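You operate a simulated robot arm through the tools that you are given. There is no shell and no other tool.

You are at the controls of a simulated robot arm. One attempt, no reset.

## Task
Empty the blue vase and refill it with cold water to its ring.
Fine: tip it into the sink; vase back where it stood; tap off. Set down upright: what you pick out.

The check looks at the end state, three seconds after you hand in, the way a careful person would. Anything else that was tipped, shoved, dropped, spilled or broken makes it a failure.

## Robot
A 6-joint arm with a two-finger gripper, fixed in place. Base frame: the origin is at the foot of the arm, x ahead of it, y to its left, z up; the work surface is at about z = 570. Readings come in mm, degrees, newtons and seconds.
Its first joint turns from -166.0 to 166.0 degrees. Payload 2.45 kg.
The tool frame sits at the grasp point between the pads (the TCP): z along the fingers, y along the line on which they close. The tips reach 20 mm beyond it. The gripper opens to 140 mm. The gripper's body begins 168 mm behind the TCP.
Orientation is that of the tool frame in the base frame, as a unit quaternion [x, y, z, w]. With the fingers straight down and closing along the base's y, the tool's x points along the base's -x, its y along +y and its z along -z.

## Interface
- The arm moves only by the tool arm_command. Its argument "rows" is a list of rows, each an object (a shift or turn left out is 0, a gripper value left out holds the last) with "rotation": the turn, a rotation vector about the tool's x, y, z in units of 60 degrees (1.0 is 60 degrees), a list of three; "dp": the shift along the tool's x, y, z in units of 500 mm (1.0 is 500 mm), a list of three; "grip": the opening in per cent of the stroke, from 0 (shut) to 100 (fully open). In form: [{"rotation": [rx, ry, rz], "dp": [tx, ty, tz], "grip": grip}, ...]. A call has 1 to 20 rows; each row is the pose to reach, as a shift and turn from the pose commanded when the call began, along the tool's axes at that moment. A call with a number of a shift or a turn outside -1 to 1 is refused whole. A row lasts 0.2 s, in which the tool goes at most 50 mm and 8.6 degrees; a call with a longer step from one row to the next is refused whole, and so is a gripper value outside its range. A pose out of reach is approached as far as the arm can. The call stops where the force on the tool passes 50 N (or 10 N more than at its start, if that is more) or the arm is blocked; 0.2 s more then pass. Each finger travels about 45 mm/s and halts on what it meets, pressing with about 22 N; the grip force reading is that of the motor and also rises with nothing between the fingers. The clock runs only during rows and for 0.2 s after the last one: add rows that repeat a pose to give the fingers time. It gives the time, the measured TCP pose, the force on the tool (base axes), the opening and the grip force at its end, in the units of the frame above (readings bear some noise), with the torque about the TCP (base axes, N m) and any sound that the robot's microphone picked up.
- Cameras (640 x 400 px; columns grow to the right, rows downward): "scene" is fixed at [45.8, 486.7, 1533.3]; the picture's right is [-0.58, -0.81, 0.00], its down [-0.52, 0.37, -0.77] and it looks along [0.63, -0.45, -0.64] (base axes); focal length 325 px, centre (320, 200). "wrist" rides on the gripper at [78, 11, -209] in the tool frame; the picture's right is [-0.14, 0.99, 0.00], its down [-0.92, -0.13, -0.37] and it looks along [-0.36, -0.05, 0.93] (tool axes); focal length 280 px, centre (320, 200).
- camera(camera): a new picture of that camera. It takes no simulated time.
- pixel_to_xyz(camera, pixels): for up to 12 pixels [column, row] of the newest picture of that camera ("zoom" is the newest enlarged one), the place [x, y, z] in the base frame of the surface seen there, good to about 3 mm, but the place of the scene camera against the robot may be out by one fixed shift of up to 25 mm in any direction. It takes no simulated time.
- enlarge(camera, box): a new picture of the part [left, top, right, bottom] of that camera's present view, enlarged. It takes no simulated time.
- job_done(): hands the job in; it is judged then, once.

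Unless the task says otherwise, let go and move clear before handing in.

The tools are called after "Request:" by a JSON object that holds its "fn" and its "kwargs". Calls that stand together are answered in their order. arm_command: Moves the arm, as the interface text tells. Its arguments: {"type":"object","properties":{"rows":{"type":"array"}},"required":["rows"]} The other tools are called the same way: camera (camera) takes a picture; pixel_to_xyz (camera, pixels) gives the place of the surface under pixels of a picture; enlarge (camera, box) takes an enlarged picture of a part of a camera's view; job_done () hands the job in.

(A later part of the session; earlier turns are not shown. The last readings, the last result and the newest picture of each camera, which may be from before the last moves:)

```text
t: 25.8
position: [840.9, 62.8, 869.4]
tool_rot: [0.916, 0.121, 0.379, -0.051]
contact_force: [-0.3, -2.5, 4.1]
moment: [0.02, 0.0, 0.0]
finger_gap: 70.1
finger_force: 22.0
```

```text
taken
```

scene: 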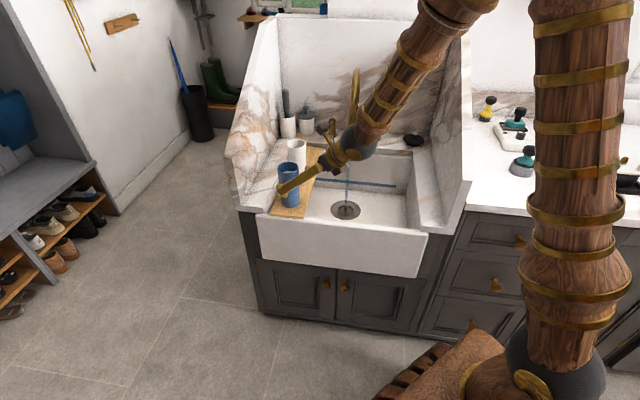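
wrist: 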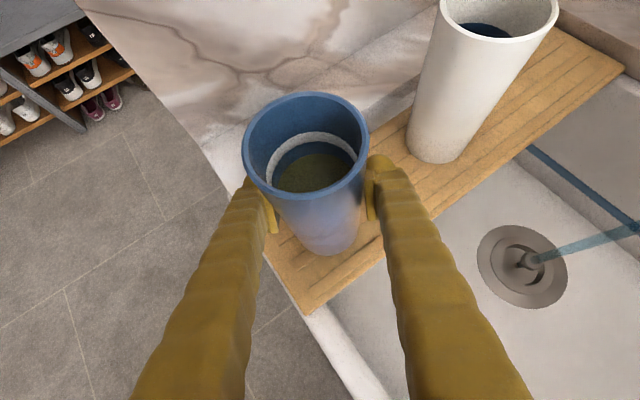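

The gripper holds the vase with a 70.1 mm gap and 22 N. I'll lift it straight up 60 mm, slowly.

Request:
{"fn": "arm_command", "kwargs": {"rows": [{"dp": [0.0141, 0, -0.0141]}, {"dp": [0.0283, 0, -0.0283]}, {"dp": [0.0424, 0, -0.0424]}, {"dp": [0.0565, 0, -0.0565]}, {"dp": [0.0707, 0, -0.0707]}, {"dp": [0.0848, 0, -0.0848]}]}}

Request:
{"fn": "camera", "kwargs": {"camera": "wrist"}}

Request:
{"fn": "camera", "kwargs": {"camera": "scene"}}

```text
t: 27.2
position: [840.5, 61.9, 928.9]
tool_rot: [0.916, 0.121, 0.38, -0.05]
contact_force: [-0.4, -0.1, -6.3]
moment: [-0.03, 0.01, 0.0]
finger_gap: 69.9
finger_force: 22.1
```

```text
taken
```

wrist: 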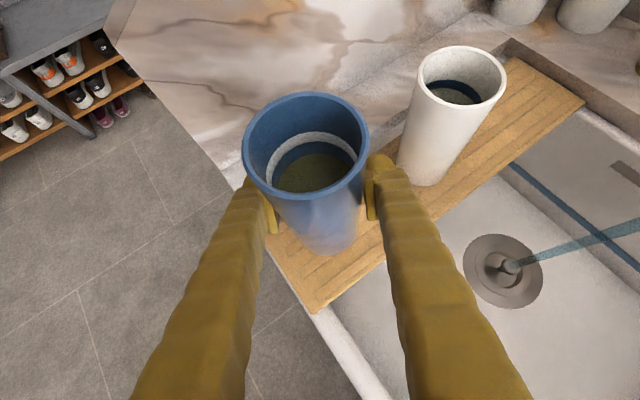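

```text
taken
```

scene: 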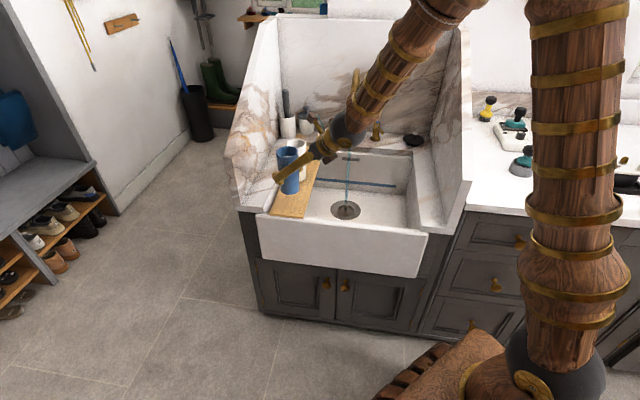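

The vase is lifted cleanly (6.3 N load, still upright with its water inside). I'll carry it level to over the sink basin at about (848,-141,890).

Request:
{"fn": "arm_command", "kwargs": {"rows": [{"dp": [-0.0118, 0.0398, -0.001]}, {"dp": [-0.0235, 0.0796, -0.002]}, {"dp": [-0.0353, 0.1195, -0.003]}, {"dp": [-0.047, 0.1593, -0.004]}, {"dp": [-0.0588, 0.1991, -0.005]}, {"dp": [-0.0705, 0.2389, -0.006]}, {"dp": [-0.0823, 0.2787, -0.007]}, {"dp": [-0.094, 0.3186, -0.008]}, {"dp": [-0.1058, 0.3584, -0.009]}, {"dp": [-0.1175, 0.3982, -0.01]}]}}

Request:
{"fn": "camera", "kwargs": {"camera": "wrist"}}

Request:
{"fn": "camera", "kwargs": {"camera": "scene"}}

```text
t: 29.4
position: [848.3, -141.4, 890.5]
tool_rot: [0.916, 0.121, 0.38, -0.05]
contact_force: [-0.5, -0.2, -5.7]
moment: [-0.01, 0.01, 0.02]
finger_gap: 70.0
finger_force: 22.0
```

```text
taken
```

wrist: 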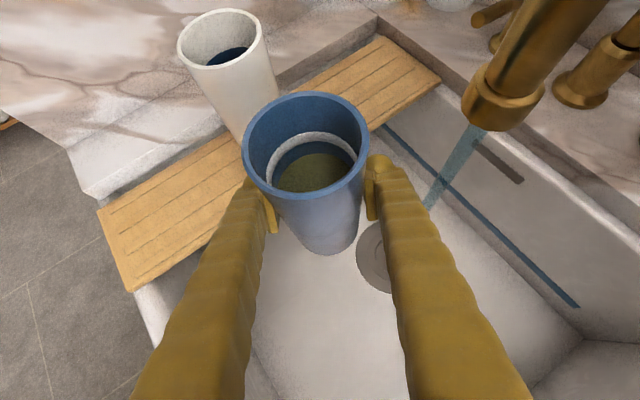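

```text
taken
```

scene: 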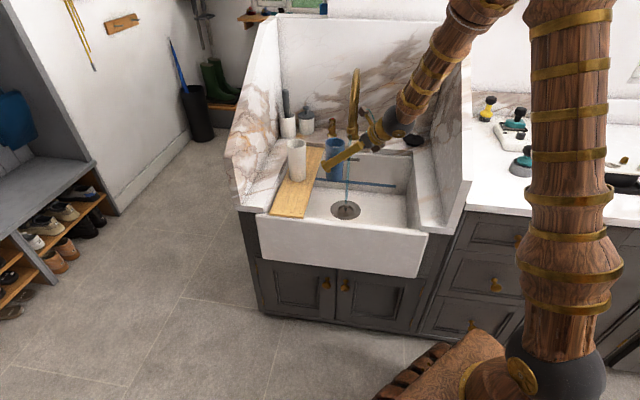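

The vase is over the basin (848,-141,890), well clear of the spout (nozzle at 500,100 in the wrist picture). I'll first raise the tool pitch by 35 degrees, which tilts the vase only partly without spilling.

Request:
{"fn": "arm_command", "kwargs": {"rows": [{"rotation": [0, 0.0833, 0]}, {"rotation": [0, 0.1667, 0]}, {"rotation": [0, 0.25, 0]}, {"rotation": [0, 0.3333, 0]}, {"rotation": [0, 0.4167, 0]}, {"rotation": [0, 0.5, 0]}, {"rotation": [0, 0.5833, 0]}]}}

Request:
{"fn": "camera", "kwargs": {"camera": "wrist"}}

Request:
{"fn": "camera", "kwargs": {"camera": "scene"}}

```text
t: 31.0
position: [847.4, -141.7, 890.4]
tool_rot: [0.759, 0.1, 0.638, -0.084]
contact_force: [-0.4, -0.2, -4.9]
moment: [0.01, 0.02, 0.01]
finger_gap: 69.6
finger_force: 22.1
```

```text
taken
```

wrist: 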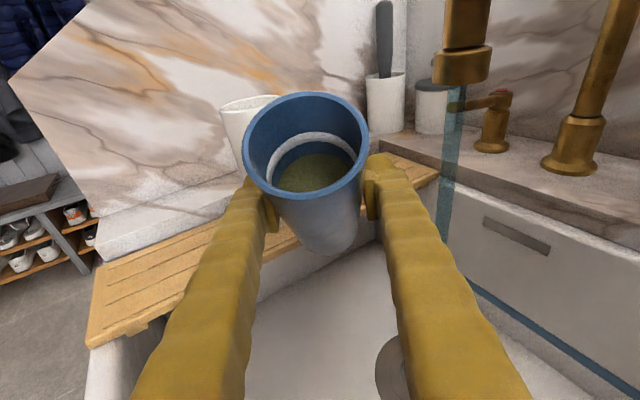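

```text
taken
```

scene: 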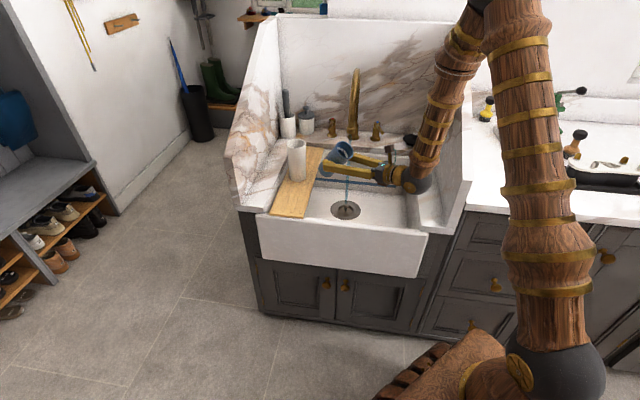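

The vase is tilted about 35 degrees with its water still in (wrist picture 315,172). I'll now roll the wrist back to tip it out into the basin, 60 degrees first.

Request:
{"fn": "arm_command", "kwargs": {"rows": [{"rotation": [0, 0, -0.1]}, {"rotation": [0, 0, -0.2]}, {"rotation": [0, 0, -0.3]}, {"rotation": [0, 0, -0.4]}, {"rotation": [0, 0, -0.5]}, {"rotation": [0, 0, -0.6]}, {"rotation": [0, 0, -0.7]}, {"rotation": [0, 0, -0.8]}, {"rotation": [0, 0, -0.9]}, {"rotation": [0, 0, -1.0]}]}}

Request:
{"fn": "camera", "kwargs": {"camera": "wrist"}}

Request:
{"fn": "camera", "kwargs": {"camera": "scene"}}

```text
t: 33.2
position: [848.2, -142.0, 890.9]
tool_rot: [0.607, 0.467, 0.593, 0.247]
contact_force: [0.3, 0.1, -4.6]
moment: [0.04, 0.03, -0.03]
finger_gap: 69.9
finger_force: 21.9
```

```text
taken
```

wrist: 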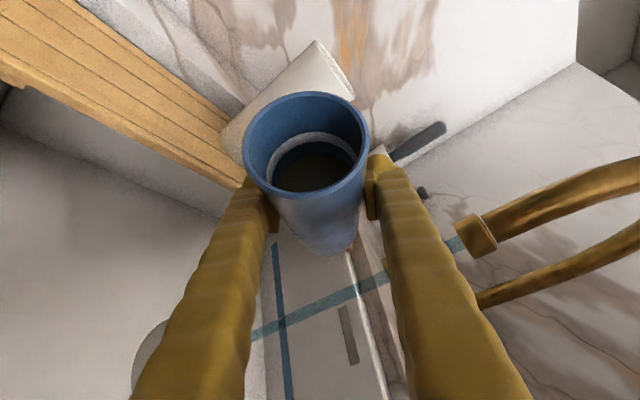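

```text
taken
```

scene: 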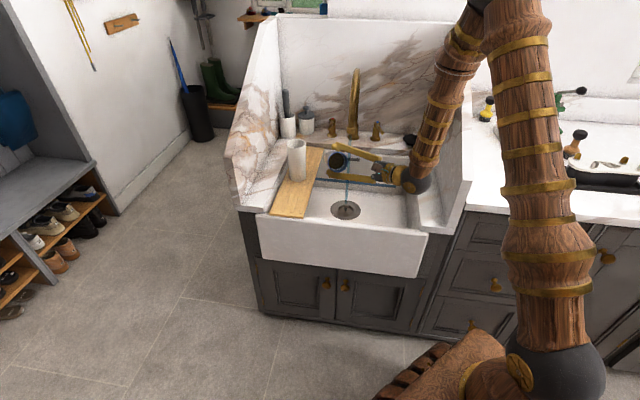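

The tilt is now about 62 degrees, with the mouth facing the basin front (scene 338,160) and the level inside dropping. I'll roll another 60 degrees.

Request:
{"fn": "arm_command", "kwargs": {"rows": [{"rotation": [0, 0, -0.1]}, {"rotation": [0, 0, -0.2]}, {"rotation": [0, 0, -0.3]}, {"rotation": [0, 0, -0.4]}, {"rotation": [0, 0, -0.5]}, {"rotation": [0, 0, -0.6]}, {"rotation": [0, 0, -0.7]}, {"rotation": [0, 0, -0.8]}, {"rotation": [0, 0, -0.9]}, {"rotation": [0, 0, -1.0]}, {"rotation": [0, 0, -1.0]}, {"rotation": [0, 0, -1.0]}]}}

Request:
{"fn": "camera", "kwargs": {"camera": "wrist"}}

Request:
{"fn": "camera", "kwargs": {"camera": "scene"}}

```text
t: 35.8
position: [847.9, -141.1, 890.8]
tool_rot: [0.294, 0.707, 0.392, 0.51]
contact_force: [-0.1, 0.0, -2.2]
moment: [0.02, 0.0, -0.01]
finger_gap: 69.6
finger_force: 21.6
```

```text
taken
```

wrist: 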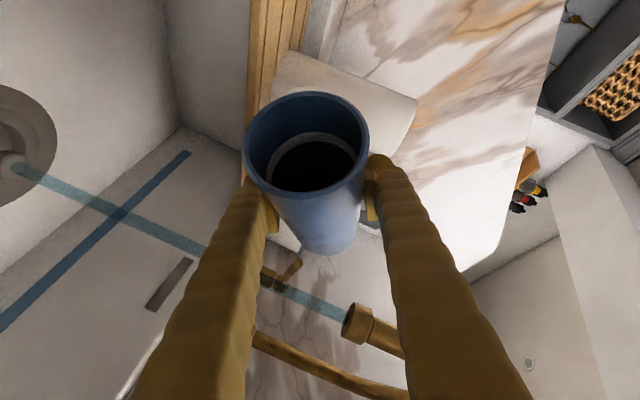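

```text
taken
```

scene: 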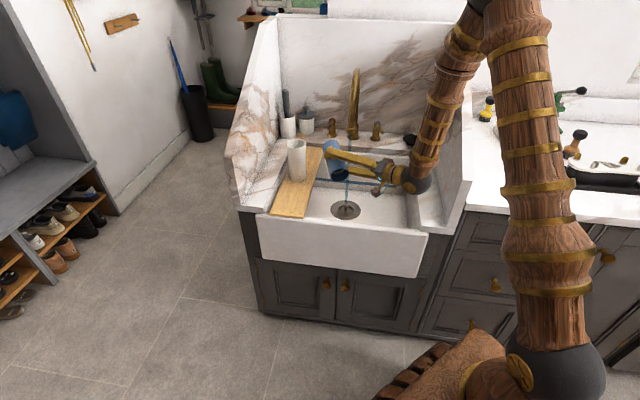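

The load has fallen to 2.2 N from about 6, so most of the water is out, and the vase is tilted about 103 degrees. I'll roll 45 degrees more and hold so it drains fully.

Request:
{"fn": "arm_command", "kwargs": {"rows": [{"rotation": [0, 0, -0.1]}, {"rotation": [0, 0, -0.2]}, {"rotation": [0, 0, -0.3]}, {"rotation": [0, 0, -0.4]}, {"rotation": [0, 0, -0.5]}, {"rotation": [0, 0, -0.6]}, {"rotation": [0, 0, -0.7]}, {"rotation": [0, 0, -0.75]}, {"rotation": [0, 0, -0.75]}, {"rotation": [0, 0, -0.75]}, {"rotation": [0, 0, -0.75]}, {"rotation": [0, 0, -0.75]}, {"rotation": [0, 0, -0.75]}]}}

Request:
{"fn": "enlarge", "kwargs": {"camera": "wrist", "box": [230, 80, 390, 200]}}

Request:
{"fn": "enlarge", "kwargs": {"camera": "scene", "box": [240, 100, 460, 280]}}

```text
t: 38.6
position: [848.6, -140.8, 889.5]
tool_rot: [0.0, 0.766, 0.166, 0.621]
contact_force: [0.9, -0.4, -3.8]
moment: [0.01, 0.02, 0.01]
finger_gap: 69.4
finger_force: 22.0
```

```text
3.33 times, centred on (310, 140) of wrist
```

zoom: 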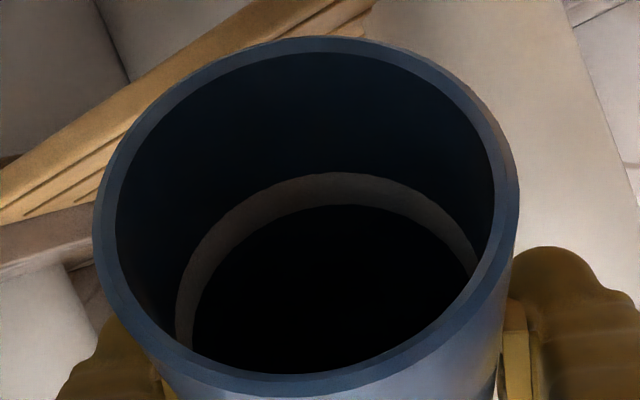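

```text
2.22 times, centred on (350, 190) of scene
```

zoom: 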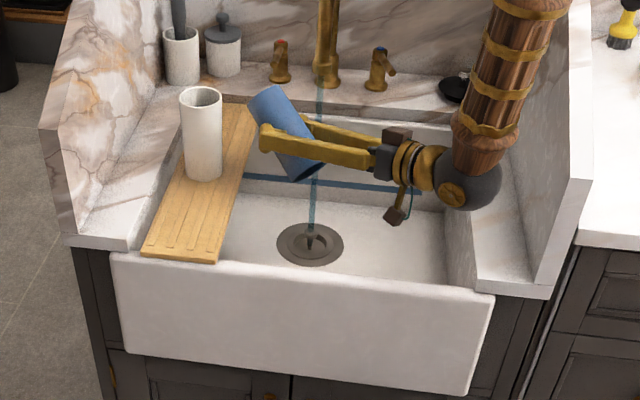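

The vase is now upside down past 120 degrees and its inside looks empty (black below the ring in the enlarged view). I'll roll it back upright the same way.

Request:
{"fn": "arm_command", "kwargs": {"rows": [{"rotation": [0, 0, 0.125]}, {"rotation": [0, 0, 0.25]}, {"rotation": [0, 0, 0.375]}, {"rotation": [0, 0, 0.5]}, {"rotation": [0, 0, 0.625]}, {"rotation": [0, 0, 0.75]}, {"rotation": [0, 0, 0.875]}, {"rotation": [0, 0, 1.0]}]}}

Request:
{"fn": "arm_command", "kwargs": {"rows": [{"rotation": [0, 0, 0.125]}, {"rotation": [0, 0, 0.25]}, {"rotation": [0, 0, 0.375]}, {"rotation": [0, 0, 0.5]}, {"rotation": [0, 0, 0.625]}, {"rotation": [0, 0, 0.75]}, {"rotation": [0, 0, 0.875]}, {"rotation": [0, 0, 1.0]}]}}

Request:
{"fn": "arm_command", "kwargs": {"rows": [{"rotation": [0, 0, 0.125]}, {"rotation": [0, 0, 0.25]}, {"rotation": [0, 0, 0.375]}, {"rotation": [0, 0, 0.5]}, {"rotation": [0, 0, 0.625]}, {"rotation": [0, 0, 0.75]}]}}

Request:
{"fn": "camera", "kwargs": {"camera": "wrist"}}

```text
t: 40.4
position: [848.3, -141.0, 889.3]
tool_rot: [0.383, 0.663, 0.455, 0.454]
contact_force: [-0.7, 0.2, -2.6]
moment: [-0.02, 0.0, 0.02]
finger_gap: 69.5
finger_force: 22.0
```

```text
t: 42.2
position: [847.7, -140.9, 889.1]
tool_rot: [0.664, 0.382, 0.621, 0.164]
contact_force: [0.3, -0.2, -2.3]
moment: [0.0, 0.04, 0.03]
finger_gap: 69.4
finger_force: 21.8
```

```text
t: 43.6
position: [847.2, -142.2, 889.1]
tool_rot: [0.759, 0.099, 0.638, -0.085]
contact_force: [0.0, -0.3, -2.7]
moment: [0.0, -0.03, 0.0]
finger_gap: 69.5
finger_force: 22.0
```

```text
taken
```

wrist: 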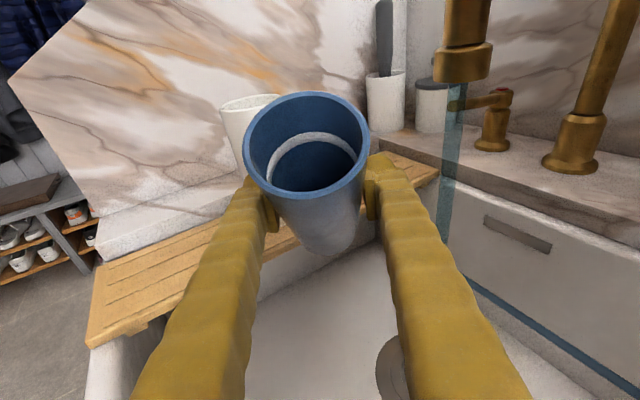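

The vase is empty and back at the 35-degree tilt with its ring visible at (315,145). I'll pitch it back to upright and lower it to z≈831, beside the stream and below the nozzle height.

Request:
{"fn": "arm_command", "kwargs": {"rows": [{"rotation": [0, -0.0833, 0]}, {"rotation": [0, -0.1667, 0]}, {"rotation": [0, -0.25, 0]}, {"dp": [-0.0286, 0, 0.005], "rotation": [0, -0.3333, 0]}, {"dp": [-0.0571, 0, 0.0101], "rotation": [0, -0.4167, 0]}, {"dp": [-0.0857, 0, 0.0151], "rotation": [0, -0.5, 0]}, {"dp": [-0.1142, 0, 0.0202], "rotation": [0, -0.5833, 0]}, {"dp": [-0.1142, 0, 0.0202], "rotation": [0, -0.5833, 0]}]}}

Request:
{"fn": "camera", "kwargs": {"camera": "wrist"}}

Request:
{"fn": "camera", "kwargs": {"camera": "scene"}}

```text
t: 45.4
position: [847.3, -141.6, 833.3]
tool_rot: [0.916, 0.12, 0.38, -0.05]
contact_force: [-0.6, -0.9, -3.0]
moment: [-0.01, 0.04, 0.0]
finger_gap: 69.5
finger_force: 21.7
```

```text
taken
```

wrist: 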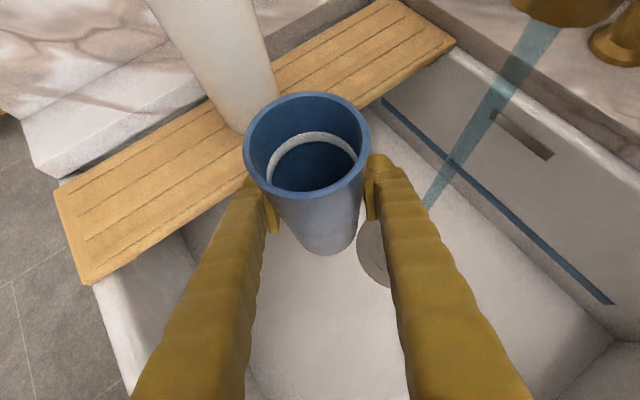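

```text
taken
```

scene: 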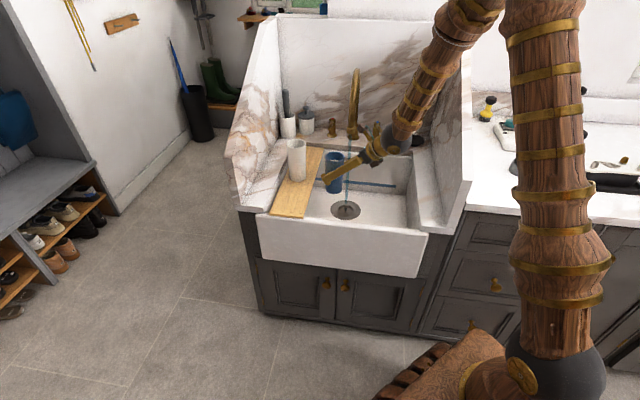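

The vase is upright, empty, and beside the stream (stream from 540,30 to 430,200 in the wrist picture). I'll measure the stream's position before sliding the vase under it.

Request:
{"fn": "pixel_to_xyz", "kwargs": {"camera": "wrist", "pixels": [[530, 50], [510, 85], [480, 130], [450, 170], [434, 198], [560, 20], [315, 92], [310, 190], [246, 140], [369, 140], [312, 170], [380, 265]]}}

Request:
{"fn": "enlarge", "kwargs": {"camera": "wrist", "box": [230, 80, 390, 200]}}

```text
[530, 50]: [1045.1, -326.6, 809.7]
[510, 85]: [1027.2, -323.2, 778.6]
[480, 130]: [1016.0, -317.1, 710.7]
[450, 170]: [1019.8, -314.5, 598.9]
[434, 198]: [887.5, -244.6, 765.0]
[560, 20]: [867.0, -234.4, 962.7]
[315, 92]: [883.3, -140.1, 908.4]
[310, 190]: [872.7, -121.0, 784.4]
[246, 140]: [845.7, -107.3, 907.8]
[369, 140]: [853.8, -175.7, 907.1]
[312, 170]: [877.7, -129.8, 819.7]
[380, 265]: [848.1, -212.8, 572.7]
```

```text
3.33 times, centred on (310, 140) of wrist
```

zoom: 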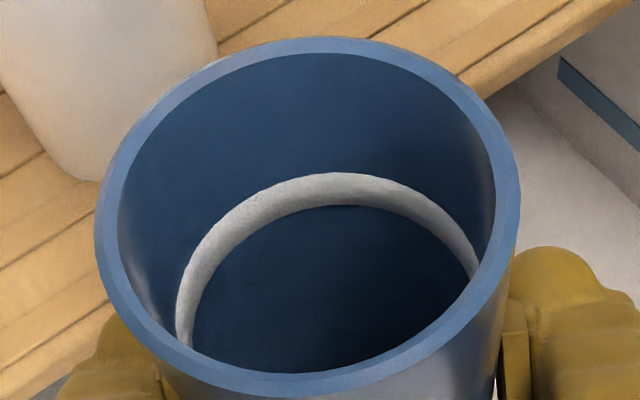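

The stream triangulates to about (873,-238), directly over the drain. I'll slide the vase under it and check how fast it fills.

Request:
{"fn": "arm_command", "kwargs": {"rows": [{"dp": [-0.0003, 0.05, -0.0003]}, {"dp": [-0.0007, 0.1, -0.0007]}, {"dp": [-0.001, 0.15, -0.001]}, {"dp": [-0.0014, 0.2004, -0.0014]}, {"dp": [-0.0014, 0.2004, -0.0014]}]}}

Request:
{"fn": "camera", "kwargs": {"camera": "wrist"}}

Request:
{"fn": "enlarge", "kwargs": {"camera": "wrist", "box": [230, 60, 390, 200]}}

Request:
{"fn": "enlarge", "kwargs": {"camera": "scene", "box": [280, 100, 420, 220]}}

```text
t: 46.6
position: [873.6, -237.5, 834.6]
tool_rot: [0.916, 0.121, 0.38, -0.051]
contact_force: [-0.2, -0.3, -3.7]
moment: [0.01, 0.02, -0.01]
finger_gap: 69.6
finger_force: 21.4
```

```text
taken
```

wrist: 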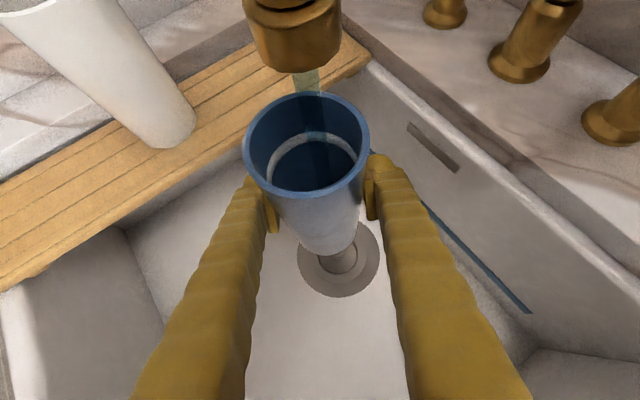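

```text
2.86 times, centred on (310, 130) of wrist
```

zoom: 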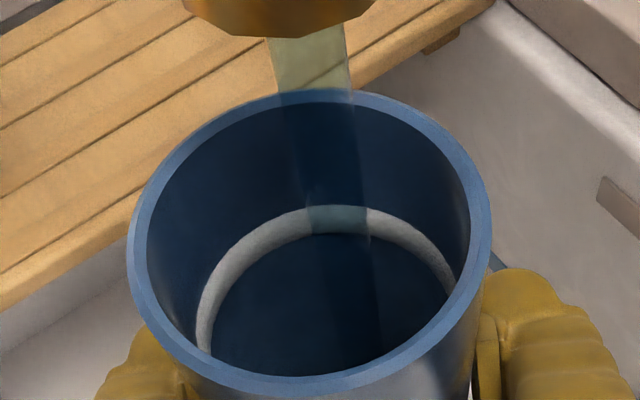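

```text
3.33 times, centred on (350, 160) of scene
```

zoom: 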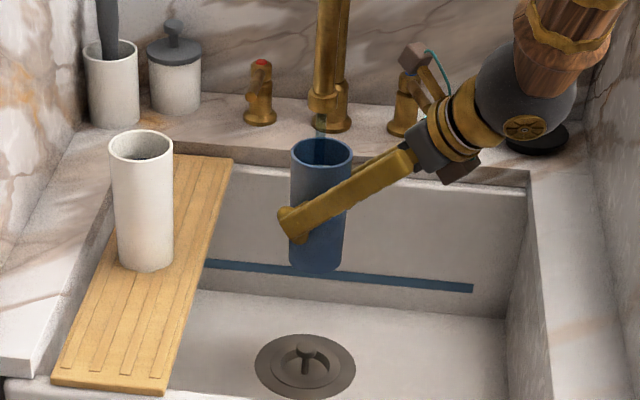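

The stream falls inside the vase (enlarged view, 310,70 down to 340,350) and none is passing outside to the drain. I'll hold still for 2.4 seconds and look at the level.

Request:
{"fn": "arm_command", "kwargs": {"rows": [{"dp": [0, 0, 0]}, {"dp": [0, 0, 0]}, {"dp": [0, 0, 0]}, {"dp": [0, 0, 0]}, {"dp": [0, 0, 0]}, {"dp": [0, 0, 0]}, {"dp": [0, 0, 0]}, {"dp": [0, 0, 0]}, {"dp": [0, 0, 0]}, {"dp": [0, 0, 0]}, {"dp": [0, 0, 0]}]}}

Request:
{"fn": "enlarge", "kwargs": {"camera": "wrist", "box": [230, 60, 390, 200]}}

Request:
{"fn": "pixel_to_xyz", "kwargs": {"camera": "wrist", "pixels": [[300, 165], [290, 175], [300, 180], [335, 165], [295, 145], [311, 140]]}}

```text
t: 49.0
position: [874.5, -237.7, 834.7]
tool_rot: [0.916, 0.121, 0.379, -0.05]
contact_force: [0.1, -0.2, -5.2]
moment: [-0.02, -0.01, -0.02]
finger_gap: 69.6
finger_force: 22.4
```

```text
2.86 times, centred on (310, 130) of wrist
```

zoom: 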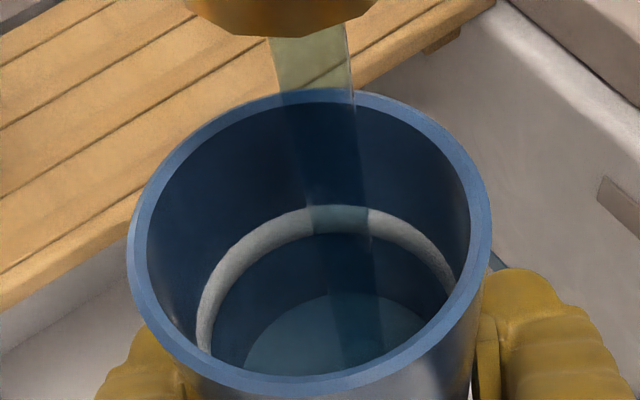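

```text
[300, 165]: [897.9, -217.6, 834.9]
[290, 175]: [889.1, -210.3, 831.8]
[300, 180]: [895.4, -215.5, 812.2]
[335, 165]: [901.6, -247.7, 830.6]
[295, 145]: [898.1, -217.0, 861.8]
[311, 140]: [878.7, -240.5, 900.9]
```

The level is visible now (enlarged view 340,340), at about z≈812 against the ring at about 866 in this pose, after roughly 3 s of flow. I'll hold 1.2 s more and measure the rate.

Request:
{"fn": "arm_command", "kwargs": {"rows": [{"dp": [0, 0, 0]}, {"dp": [0, 0, 0]}, {"dp": [0, 0, 0]}, {"dp": [0, 0, 0]}, {"dp": [0, 0, 0]}]}}

Request:
{"fn": "enlarge", "kwargs": {"camera": "wrist", "box": [230, 60, 390, 200]}}

Request:
{"fn": "pixel_to_xyz", "kwargs": {"camera": "wrist", "pixels": [[310, 178], [295, 178], [300, 183], [315, 170], [330, 180], [340, 172], [306, 92], [262, 160]]}}

```text
t: 50.2
position: [873.5, -236.1, 834.4]
tool_rot: [0.916, 0.121, 0.38, -0.051]
contact_force: [-0.9, 0.3, -4.6]
moment: [-0.03, 0.03, 0.07]
finger_gap: 69.5
finger_force: 21.9
```

```text
2.86 times, centred on (310, 130) of wrist
```

zoom: 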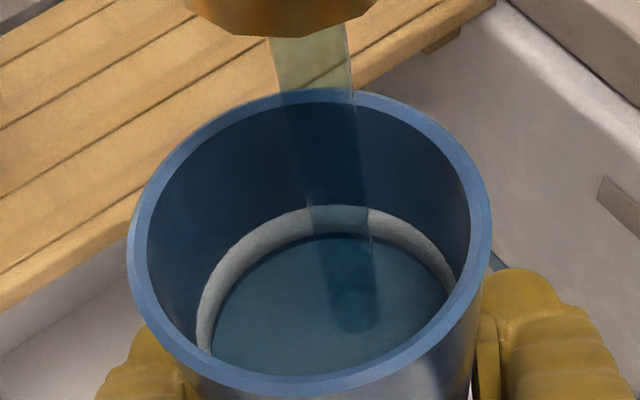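

```text
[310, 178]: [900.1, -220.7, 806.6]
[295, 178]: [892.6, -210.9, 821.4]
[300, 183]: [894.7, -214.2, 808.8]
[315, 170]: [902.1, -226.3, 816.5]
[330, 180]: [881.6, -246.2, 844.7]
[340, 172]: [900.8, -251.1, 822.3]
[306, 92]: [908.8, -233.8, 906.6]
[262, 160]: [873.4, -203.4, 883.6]
```

The water now reaches just under the ring's lower edge (enlarged view, far edge at 340,238), rising about 24 mm/s by my geometry. I'll slide out of the stream right now, which adds the last few millimetres.

Request:
{"fn": "arm_command", "kwargs": {"rows": [{"dp": [0, -0.1, 0]}, {"dp": [0, -0.2, 0]}, {"dp": [0, -0.2, 0]}]}}

Request:
{"fn": "camera", "kwargs": {"camera": "wrist"}}

Request:
{"fn": "enlarge", "kwargs": {"camera": "wrist", "box": [230, 80, 390, 200]}}

Request:
{"fn": "camera", "kwargs": {"camera": "scene"}}

```text
t: 51.0
position: [842.9, -139.2, 834.5]
tool_rot: [0.916, 0.122, 0.379, -0.05]
contact_force: [-0.2, 0.3, -5.7]
moment: [-0.02, 0.0, -0.04]
finger_gap: 69.5
finger_force: 21.9
```

```text
taken
```

wrist: 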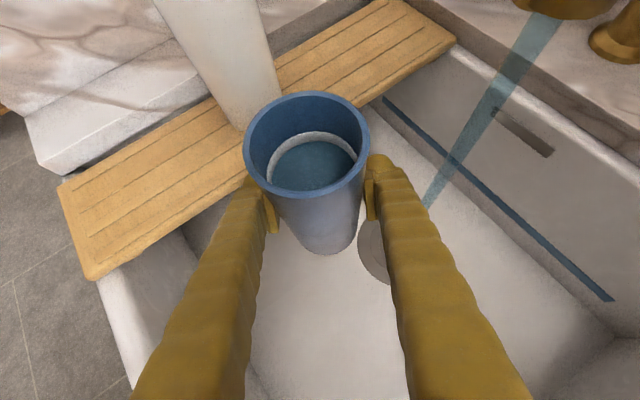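

```text
3.33 times, centred on (310, 140) of wrist
```

zoom: 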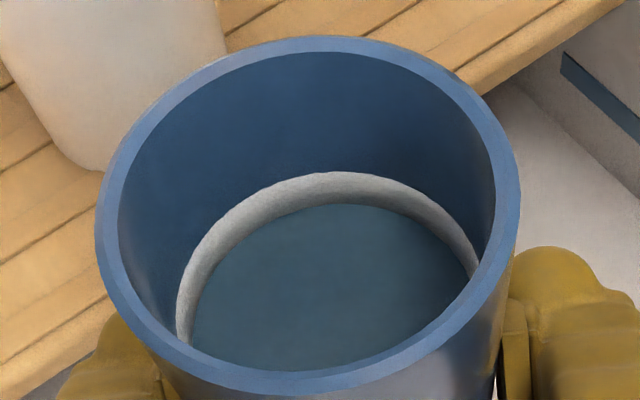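

```text
taken
```

scene: 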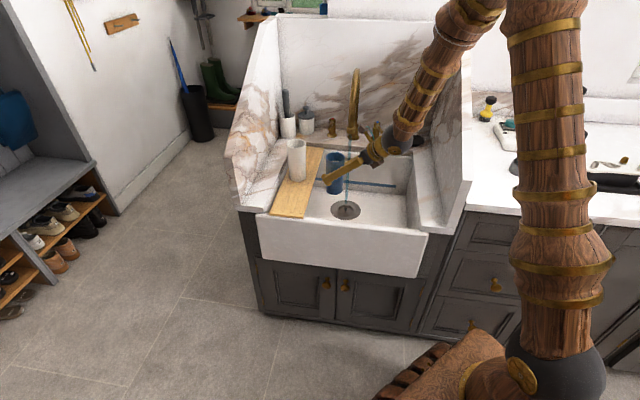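

The water now meets the ring all the way round in the enlarged view (boundary at 320,205). I'll zoom in tighter to judge the level against the ring.

Request:
{"fn": "enlarge", "kwargs": {"camera": "wrist", "box": [262, 120, 322, 190]}}

Request:
{"fn": "enlarge", "kwargs": {"camera": "wrist", "box": [300, 120, 370, 170]}}

Request:
{"fn": "pixel_to_xyz", "kwargs": {"camera": "wrist", "pixels": [[315, 133], [315, 136], [315, 139], [315, 143], [315, 150], [276, 160], [272, 168], [300, 165], [315, 93], [312, 190]]}}

```text
5.71 times, centred on (292, 155) of wrist
```

zoom: 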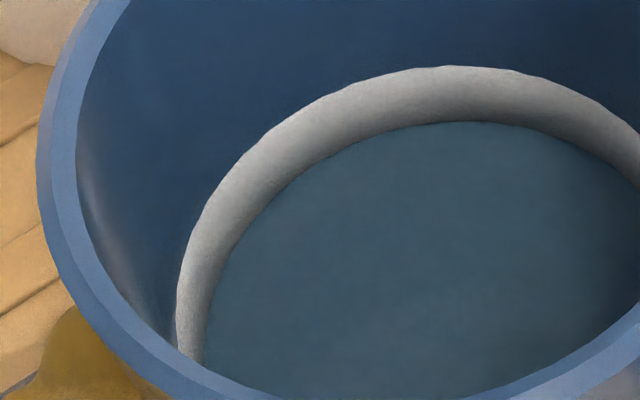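

```text
8.00 times, centred on (335, 145) of wrist
```

zoom: 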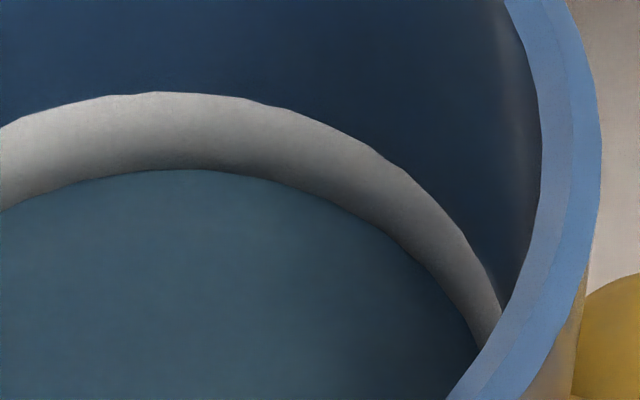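

```text
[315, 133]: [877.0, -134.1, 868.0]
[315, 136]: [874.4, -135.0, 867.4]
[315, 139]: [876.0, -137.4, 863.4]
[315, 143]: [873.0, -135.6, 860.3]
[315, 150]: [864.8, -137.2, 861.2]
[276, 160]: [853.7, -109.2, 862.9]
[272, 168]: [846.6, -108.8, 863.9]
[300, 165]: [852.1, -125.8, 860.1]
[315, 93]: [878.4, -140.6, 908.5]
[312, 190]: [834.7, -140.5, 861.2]
```

The water surface measures z≈860.7 while the ring spans about 863–869 here, so it is roughly 4–5 mm short of the ring's middle. A quick dip into the stream and back (about 0.2 s at ~23 mm/s) should add that.

Request:
{"fn": "arm_command", "kwargs": {"rows": [{"dp": [0, 0.098, 0]}, {"dp": [0, 0.197, 0]}, {"dp": [0, 0.098, 0]}, {"dp": [0, 0, 0]}, {"dp": [0, 0, 0]}]}}

Request:
{"fn": "camera", "kwargs": {"camera": "wrist"}}

Request:
{"fn": "pixel_to_xyz", "kwargs": {"camera": "wrist", "pixels": [[315, 133], [315, 136], [315, 138], [315, 143], [315, 150], [276, 160], [300, 165], [330, 160], [310, 175], [315, 93], [295, 150], [340, 150]]}}

Request:
{"fn": "enlarge", "kwargs": {"camera": "wrist", "box": [262, 120, 322, 190]}}

```text
t: 52.2
position: [849.0, -138.0, 832.7]
tool_rot: [0.916, 0.121, 0.38, -0.05]
contact_force: [0.2, 0.3, -6.2]
moment: [-0.01, -0.01, 0.06]
finger_gap: 69.6
finger_force: 22.1
```

```text
taken
```

wrist: 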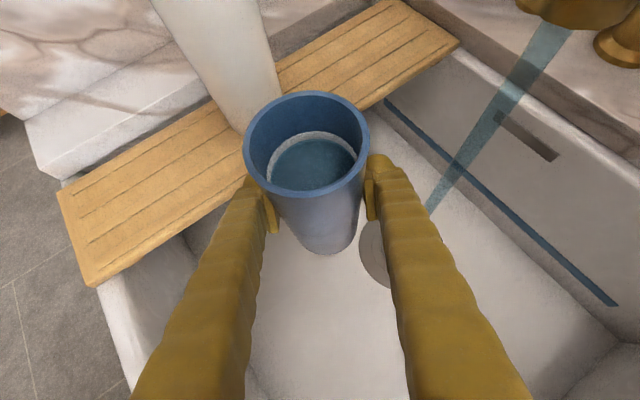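

```text
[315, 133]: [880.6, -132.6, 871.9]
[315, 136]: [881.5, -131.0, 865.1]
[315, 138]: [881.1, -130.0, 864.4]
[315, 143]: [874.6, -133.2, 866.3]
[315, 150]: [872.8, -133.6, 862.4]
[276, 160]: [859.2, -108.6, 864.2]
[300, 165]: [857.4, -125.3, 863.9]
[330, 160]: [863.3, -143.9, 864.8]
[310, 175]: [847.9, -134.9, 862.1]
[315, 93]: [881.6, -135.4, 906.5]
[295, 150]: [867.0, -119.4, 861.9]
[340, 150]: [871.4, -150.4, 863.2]
```

```text
5.71 times, centred on (292, 155) of wrist
```

zoom: 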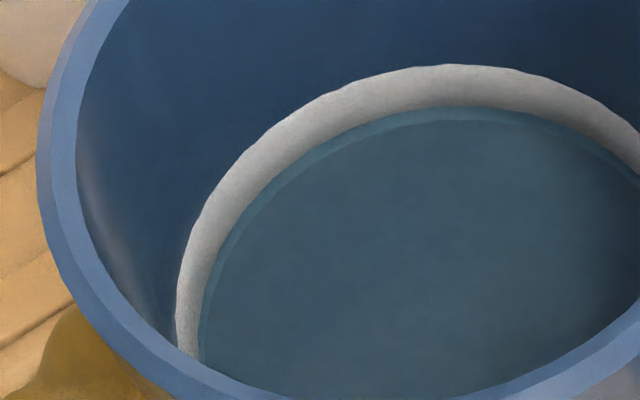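

The water now laps about the middle of the ring (submerged band visible at 107–122 in the enlarged view; surface z≈863.6, ring middle about 864–866), which is what I want. I'll lift straight up out of the basin and carry it level back above its place.

Request:
{"fn": "arm_command", "kwargs": {"rows": [{"dp": [0.0266, 0, -0.0266]}, {"dp": [0.0532, 0, -0.0532]}, {"dp": [0.0798, 0, -0.0798]}, {"dp": [0.1064, 0, -0.1064]}, {"dp": [0.133, 0, -0.133]}, {"dp": [0.1395, -0.0398, -0.1265]}, {"dp": [0.146, -0.0795, -0.12]}, {"dp": [0.1525, -0.1193, -0.1135]}, {"dp": [0.159, -0.159, -0.107]}, {"dp": [0.1655, -0.1988, -0.1005]}, {"dp": [0.172, -0.2386, -0.094]}, {"dp": [0.1785, -0.2783, -0.0875]}, {"dp": [0.185, -0.3181, -0.081]}, {"dp": [0.1915, -0.3578, -0.0745]}, {"dp": [0.198, -0.3976, -0.068]}, {"dp": [0.198, -0.3976, -0.068]}]}}

Request:
{"fn": "camera", "kwargs": {"camera": "wrist"}}

Request:
{"fn": "camera", "kwargs": {"camera": "scene"}}

```text
t: 55.6
position: [838.1, 64.0, 926.2]
tool_rot: [0.916, 0.121, 0.38, -0.05]
contact_force: [1.0, -0.2, -6.1]
moment: [-0.01, 0.01, 0.0]
finger_gap: 69.4
finger_force: 22.1
```

```text
taken
```

wrist: 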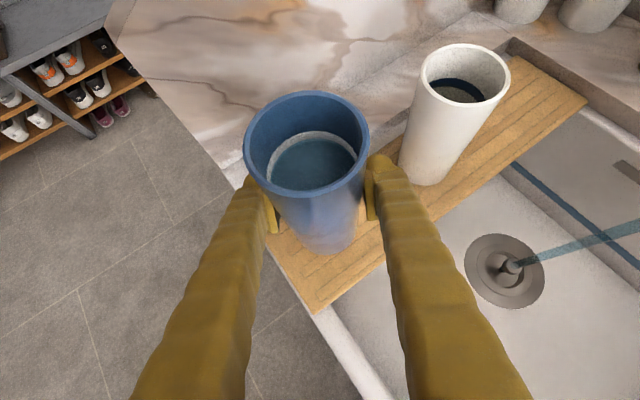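

```text
taken
```

scene: 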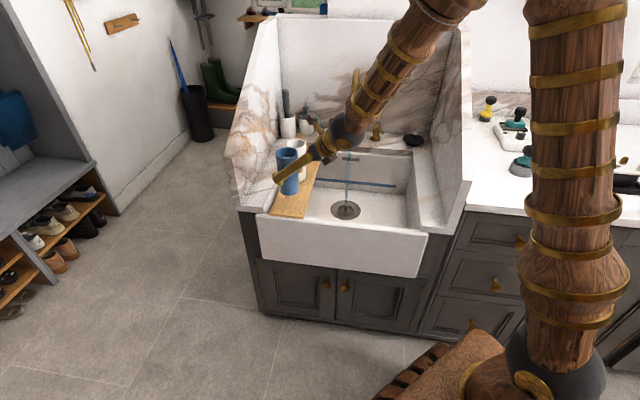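

The vase is back above its spot at (838,64,926) with water level at the ring, matching the view just after the first lift. I'll lower it 50 mm.

Request:
{"fn": "arm_command", "kwargs": {"rows": [{"dp": [-0.0141, 0, 0.0141]}, {"dp": [-0.0283, 0, 0.0283]}, {"dp": [-0.0424, 0, 0.0424]}, {"dp": [-0.0566, 0, 0.0566]}, {"dp": [-0.0707, 0, 0.0707]}, {"dp": [-0.0707, 0, 0.0707]}]}}

Request:
{"fn": "enlarge", "kwargs": {"camera": "scene", "box": [240, 120, 360, 220]}}

```text
t: 57.0
position: [839.5, 62.9, 877.1]
tool_rot: [0.916, 0.121, 0.379, -0.05]
contact_force: [0.4, 0.3, -5.4]
moment: [0.01, 0.03, -0.01]
finger_gap: 69.3
finger_force: 21.5
```

```text
4.00 times, centred on (300, 170) of scene
```

zoom: 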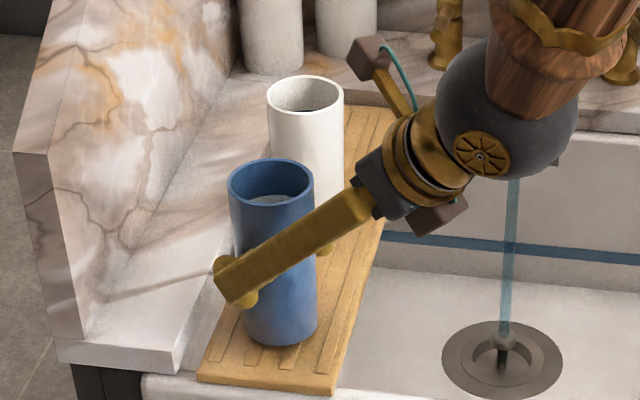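

At z=877 the vase hangs a few millimetres above the board with 5.4 N load. I'll lower it gently another 7 mm and watch the force.

Request:
{"fn": "arm_command", "kwargs": {"rows": [{"dp": [-0.0021, 0, 0.0021]}, {"dp": [-0.0042, 0, 0.0042]}, {"dp": [-0.0064, 0, 0.0064]}, {"dp": [-0.0085, 0, 0.0085]}, {"dp": [-0.0099, 0, 0.0099]}, {"dp": [-0.0099, 0, 0.0099]}]}}

```text
t: 58.4
position: [840.3, 62.5, 869.5]
tool_rot: [0.916, 0.122, 0.38, -0.051]
contact_force: [-0.1, -0.5, -6.7]
moment: [-0.01, 0.01, -0.01]
finger_gap: 68.9
finger_force: 22.0
```

The load is still the full 6.7 N, so the base isn't touching yet. I'll lower by half-millimetre steps for 2 mm more.

Request:
{"fn": "arm_command", "kwargs": {"rows": [{"dp": [-0.0007, 0, 0.0007]}, {"dp": [-0.0014, 0, 0.0014]}, {"dp": [-0.0021, 0, 0.0021]}, {"dp": [-0.0028, 0, 0.0028]}, {"dp": [-0.0028, 0, 0.0028]}]}}

Request:
{"fn": "enlarge", "kwargs": {"camera": "scene", "box": [250, 150, 330, 220]}}

Request:
{"fn": "camera", "kwargs": {"camera": "wrist"}}

```text
t: 59.6
position: [840.5, 64.0, 867.8]
tool_rot: [0.916, 0.12, 0.38, -0.05]
contact_force: [-7.3, -1.2, 16.1]
moment: [0.01, -0.14, 0.03]
finger_gap: 69.3
finger_force: 21.9
```

```text
5.71 times, centred on (290, 185) of scene
```

zoom: 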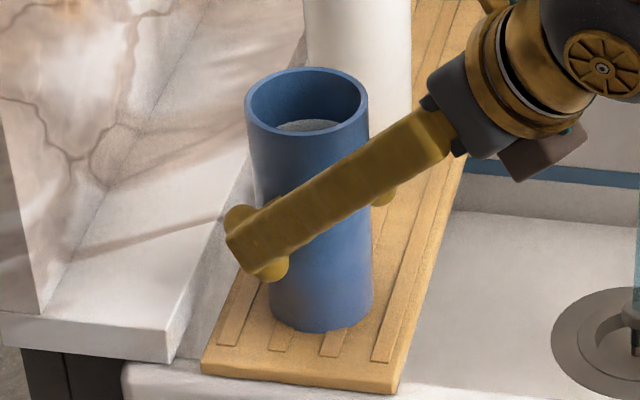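

```text
taken
```

wrist: 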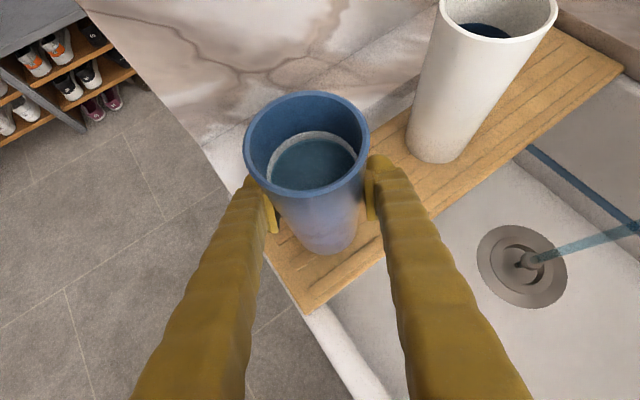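

The force jumped to +16 N, so the vase is standing on the board. I'll raise 1 mm to relax the push and check the load before letting go.

Request:
{"fn": "arm_command", "kwargs": {"rows": [{"dp": [0.0007, 0, -0.0007]}, {"dp": [0.0012, 0, -0.0012]}, {"dp": [0.0012, 0, -0.0012]}]}}

```text
t: 60.4
position: [839.0, 62.5, 868.8]
tool_rot: [0.916, 0.121, 0.38, -0.05]
contact_force: [4.4, -4.0, 6.0]
moment: [0.0, -0.15, 0.0]
finger_gap: 69.2
finger_force: 21.4
```

The load is down to 6 N with the vase resting on the board, so I'll open the fingers gradually.

Request:
{"fn": "arm_command", "kwargs": {"rows": [{"dp": [0.0003, 0, -0.0003], "grip": 51}, {"dp": [0.0003, 0, -0.0003], "grip": 54}, {"dp": [0.0003, 0, -0.0003], "grip": 60}, {"dp": [0.0003, 0, -0.0003], "grip": 70}, {"dp": [0.0003, 0, -0.0003], "grip": 80}, {"dp": [0.0003, 0, -0.0003], "grip": 80}, {"dp": [0.0003, 0, -0.0003], "grip": 80}]}}

Request:
{"fn": "camera", "kwargs": {"camera": "wrist"}}

Request:
{"fn": "pixel_to_xyz", "kwargs": {"camera": "wrist", "pixels": [[315, 133], [315, 137], [315, 143], [315, 150], [276, 160], [300, 165], [330, 160], [310, 175], [306, 92], [306, 195], [248, 140], [366, 140]]}}

```text
t: 62.0
position: [838.5, 63.3, 868.7]
tool_rot: [0.916, 0.121, 0.379, -0.05]
contact_force: [0.3, 0.2, 0.2]
moment: [0.0, 0.0, -0.03]
finger_gap: 112.1
finger_force: 0.0
```

```text
taken
```

wrist: 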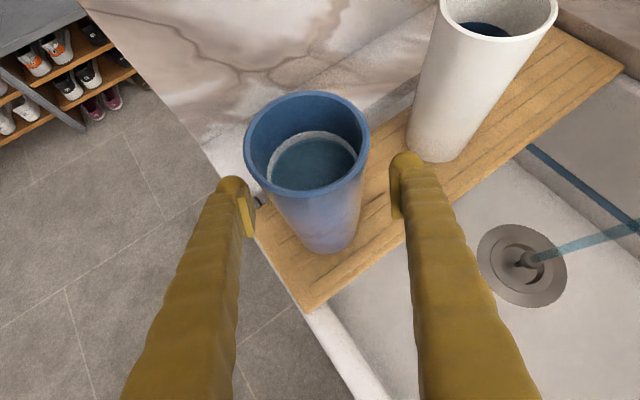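

```text
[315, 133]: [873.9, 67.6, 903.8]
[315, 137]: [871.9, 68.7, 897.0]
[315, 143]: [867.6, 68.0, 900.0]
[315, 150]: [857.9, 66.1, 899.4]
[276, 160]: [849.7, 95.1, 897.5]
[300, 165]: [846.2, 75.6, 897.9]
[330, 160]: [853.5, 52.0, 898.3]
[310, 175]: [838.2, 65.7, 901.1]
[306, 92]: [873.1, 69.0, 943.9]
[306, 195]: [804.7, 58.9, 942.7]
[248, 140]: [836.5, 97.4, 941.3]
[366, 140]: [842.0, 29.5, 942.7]
```

The vase stands free at about (839,63.5) with rim z≈942.5 as before, and the water surface reads z≈899 against the ring at 898–906. I'll back the open gripper out along the approach line.

Request:
{"fn": "arm_command", "kwargs": {"rows": [{"dp": [0, 0, -0.04], "grip": 80}, {"dp": [0, 0, -0.1], "grip": 80}, {"dp": [0, 0, -0.16], "grip": 80}, {"dp": [0, 0, -0.22], "grip": 80}, {"dp": [0, 0, -0.28], "grip": 80}, {"dp": [0, 0, -0.34], "grip": 80}, {"dp": [0, 0, -0.4], "grip": 80}]}}

Request:
{"fn": "camera", "kwargs": {"camera": "wrist"}}

Request:
{"fn": "camera", "kwargs": {"camera": "scene"}}

```text
t: 63.6
position: [703.9, 28.4, 1008.5]
tool_rot: [0.916, 0.12, 0.379, -0.05]
contact_force: [-0.3, 0.2, -0.1]
moment: [0.01, 0.0, 0.01]
finger_gap: 112.3
finger_force: 0.0
```

```text
taken
```

wrist: 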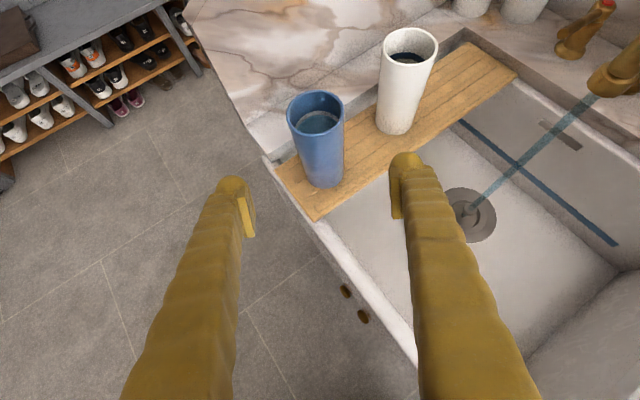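

```text
taken
```

scene: 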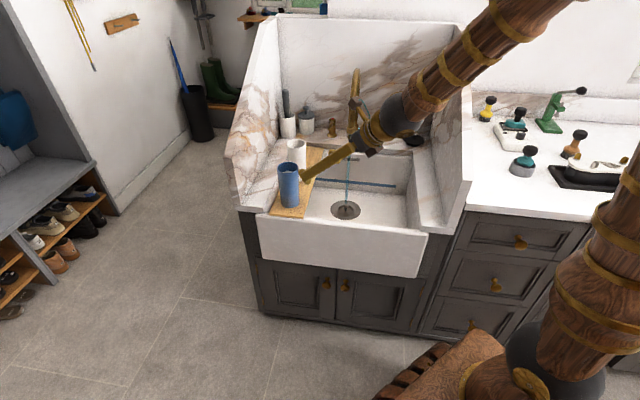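

The gripper is clear and the vase stands upright with its water. Next I'll move to the right with the camera on top to view the cold lever and close the tap.

Request:
{"fn": "arm_command", "kwargs": {"rows": [{"dp": [0.0019, 0.0823, -0.0123], "rotation": [-0.0422, -0.0102, 0.0461], "grip": 70}, {"dp": [0.0037, 0.1645, -0.0246], "rotation": [-0.0845, -0.0204, 0.0922], "grip": 60}, {"dp": [0.0056, 0.2468, -0.0369], "rotation": [-0.1267, -0.0305, 0.1383], "grip": 50}, {"dp": [0.0074, 0.329, -0.0492], "rotation": [-0.1689, -0.0407, 0.1844], "grip": 40}, {"dp": [0.0093, 0.4113, -0.0615], "rotation": [-0.2111, -0.0509, 0.2304], "grip": 36}, {"dp": [0.0111, 0.4935, -0.0738], "rotation": [-0.2534, -0.0611, 0.2765], "grip": 36}, {"dp": [0.013, 0.5758, -0.0861], "rotation": [-0.2956, -0.0712, 0.3226], "grip": 36}, {"dp": [0.0148, 0.658, -0.0984], "rotation": [-0.3378, -0.0814, 0.3687], "grip": 36}, {"dp": [0.0148, 0.658, -0.0984], "rotation": [-0.3378, -0.0814, 0.3687], "grip": 36}]}}

Request:
{"fn": "camera", "kwargs": {"camera": "wrist"}}

Request:
{"fn": "camera", "kwargs": {"camera": "scene"}}

```text
t: 65.6
position: [762.4, -299.3, 1048.7]
tool_rot: [0.932, -0.122, 0.339, 0.045]
contact_force: [0.6, 0.3, 0.2]
moment: [0.01, -0.03, 0.02]
finger_gap: 50.6
finger_force: 0.1
```

```text
taken
```

wrist: 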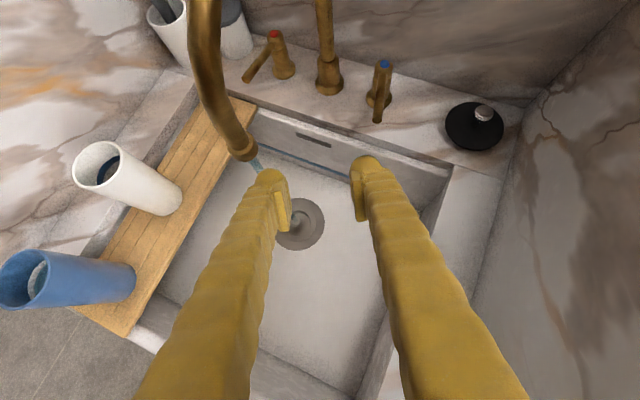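

```text
taken
```

scene: 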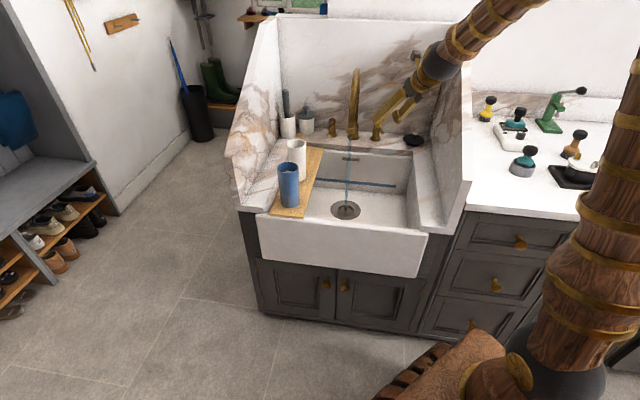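

The cold lever shows from its blue top at (384,65) to its tip at (377,120), clearly turned compared with the hot one. I'll measure it to plan the closing push.

Request:
{"fn": "pixel_to_xyz", "kwargs": {"camera": "wrist", "pixels": [[384, 64], [382, 80], [380, 95], [379, 105], [377, 117], [274, 36], [260, 60], [248, 78], [484, 112], [470, 128]]}}

Request:
{"fn": "enlarge", "kwargs": {"camera": "wrist", "box": [330, 40, 450, 140]}}

```text
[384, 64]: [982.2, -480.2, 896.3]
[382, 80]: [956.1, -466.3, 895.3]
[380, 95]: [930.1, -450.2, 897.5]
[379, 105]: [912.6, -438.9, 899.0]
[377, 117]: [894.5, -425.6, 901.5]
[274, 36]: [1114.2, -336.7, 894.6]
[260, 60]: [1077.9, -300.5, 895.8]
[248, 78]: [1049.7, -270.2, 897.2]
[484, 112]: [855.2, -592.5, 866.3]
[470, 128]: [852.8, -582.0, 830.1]
```

```text
4.00 times, centred on (390, 90) of wrist
```

zoom: 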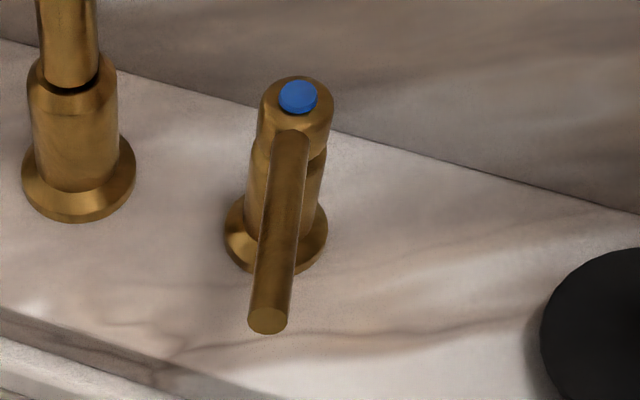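

The cold lever now points at azimuth about 148° versus about 134° when closed, so it is open about 13°. I'll hover astride it at about (858,-423,951) before going down.

Request:
{"fn": "arm_command", "kwargs": {"rows": [{"dp": [0.0134, 0.0375, 0.0629], "grip": 36}, {"dp": [0.0267, 0.075, 0.1258], "grip": 36}, {"dp": [0.0401, 0.1126, 0.1888], "grip": 36}, {"dp": [0.0534, 0.1501, 0.2517], "grip": 36}, {"dp": [0.0668, 0.1876, 0.3146], "grip": 36}, {"dp": [0.0668, 0.1876, 0.3146], "grip": 36}]}}

Request:
{"fn": "camera", "kwargs": {"camera": "wrist"}}

Request:
{"fn": "camera", "kwargs": {"camera": "scene"}}

```text
t: 67.0
position: [858.9, -423.4, 947.8]
tool_rot: [0.932, -0.122, 0.339, 0.045]
contact_force: [0.1, -0.2, -0.4]
moment: [0.0, -0.01, 0.0]
finger_gap: 50.3
finger_force: 0.1
```

```text
taken
```

wrist: 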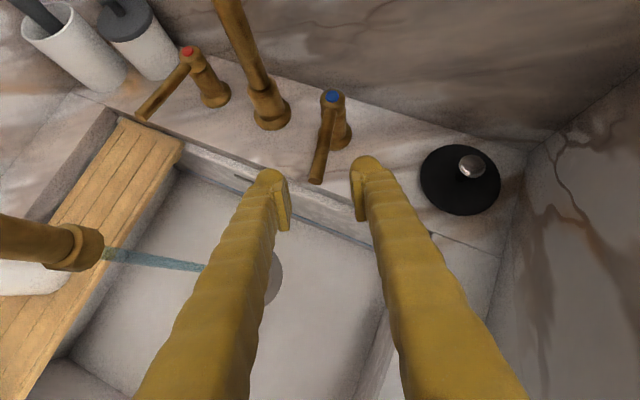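

```text
taken
```

scene: 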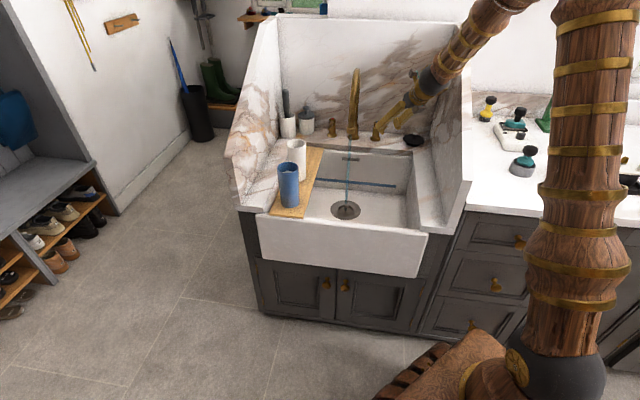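

The lever tip at (316,180) lies between the finger tips (pads at 287 and 358). I'll descend 90 mm along the fingers to straddle it.

Request:
{"fn": "arm_command", "kwargs": {"rows": [{"dp": [0, 0, 0.045], "grip": 36}, {"dp": [0, 0, 0.09], "grip": 36}, {"dp": [0, 0, 0.135], "grip": 36}, {"dp": [0, 0, 0.18], "grip": 36}, {"dp": [0, 0, 0.18], "grip": 36}]}}

Request:
{"fn": "camera", "kwargs": {"camera": "wrist"}}

```text
t: 68.2
position: [914.4, -438.8, 883.3]
tool_rot: [0.931, -0.123, 0.339, 0.045]
contact_force: [0.2, 0.3, -0.5]
moment: [0.0, 0.0, 0.02]
finger_gap: 50.2
finger_force: 0.0
```

```text
taken
```

wrist: 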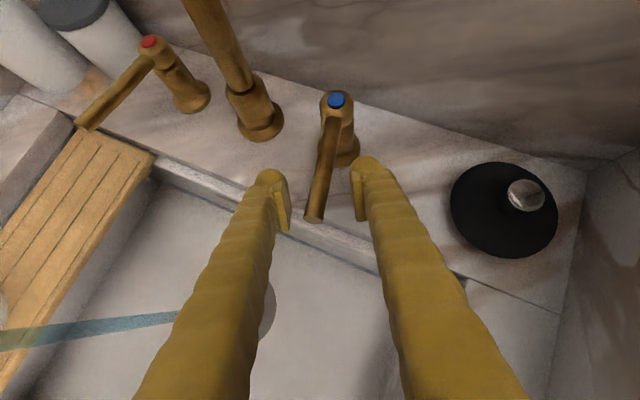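

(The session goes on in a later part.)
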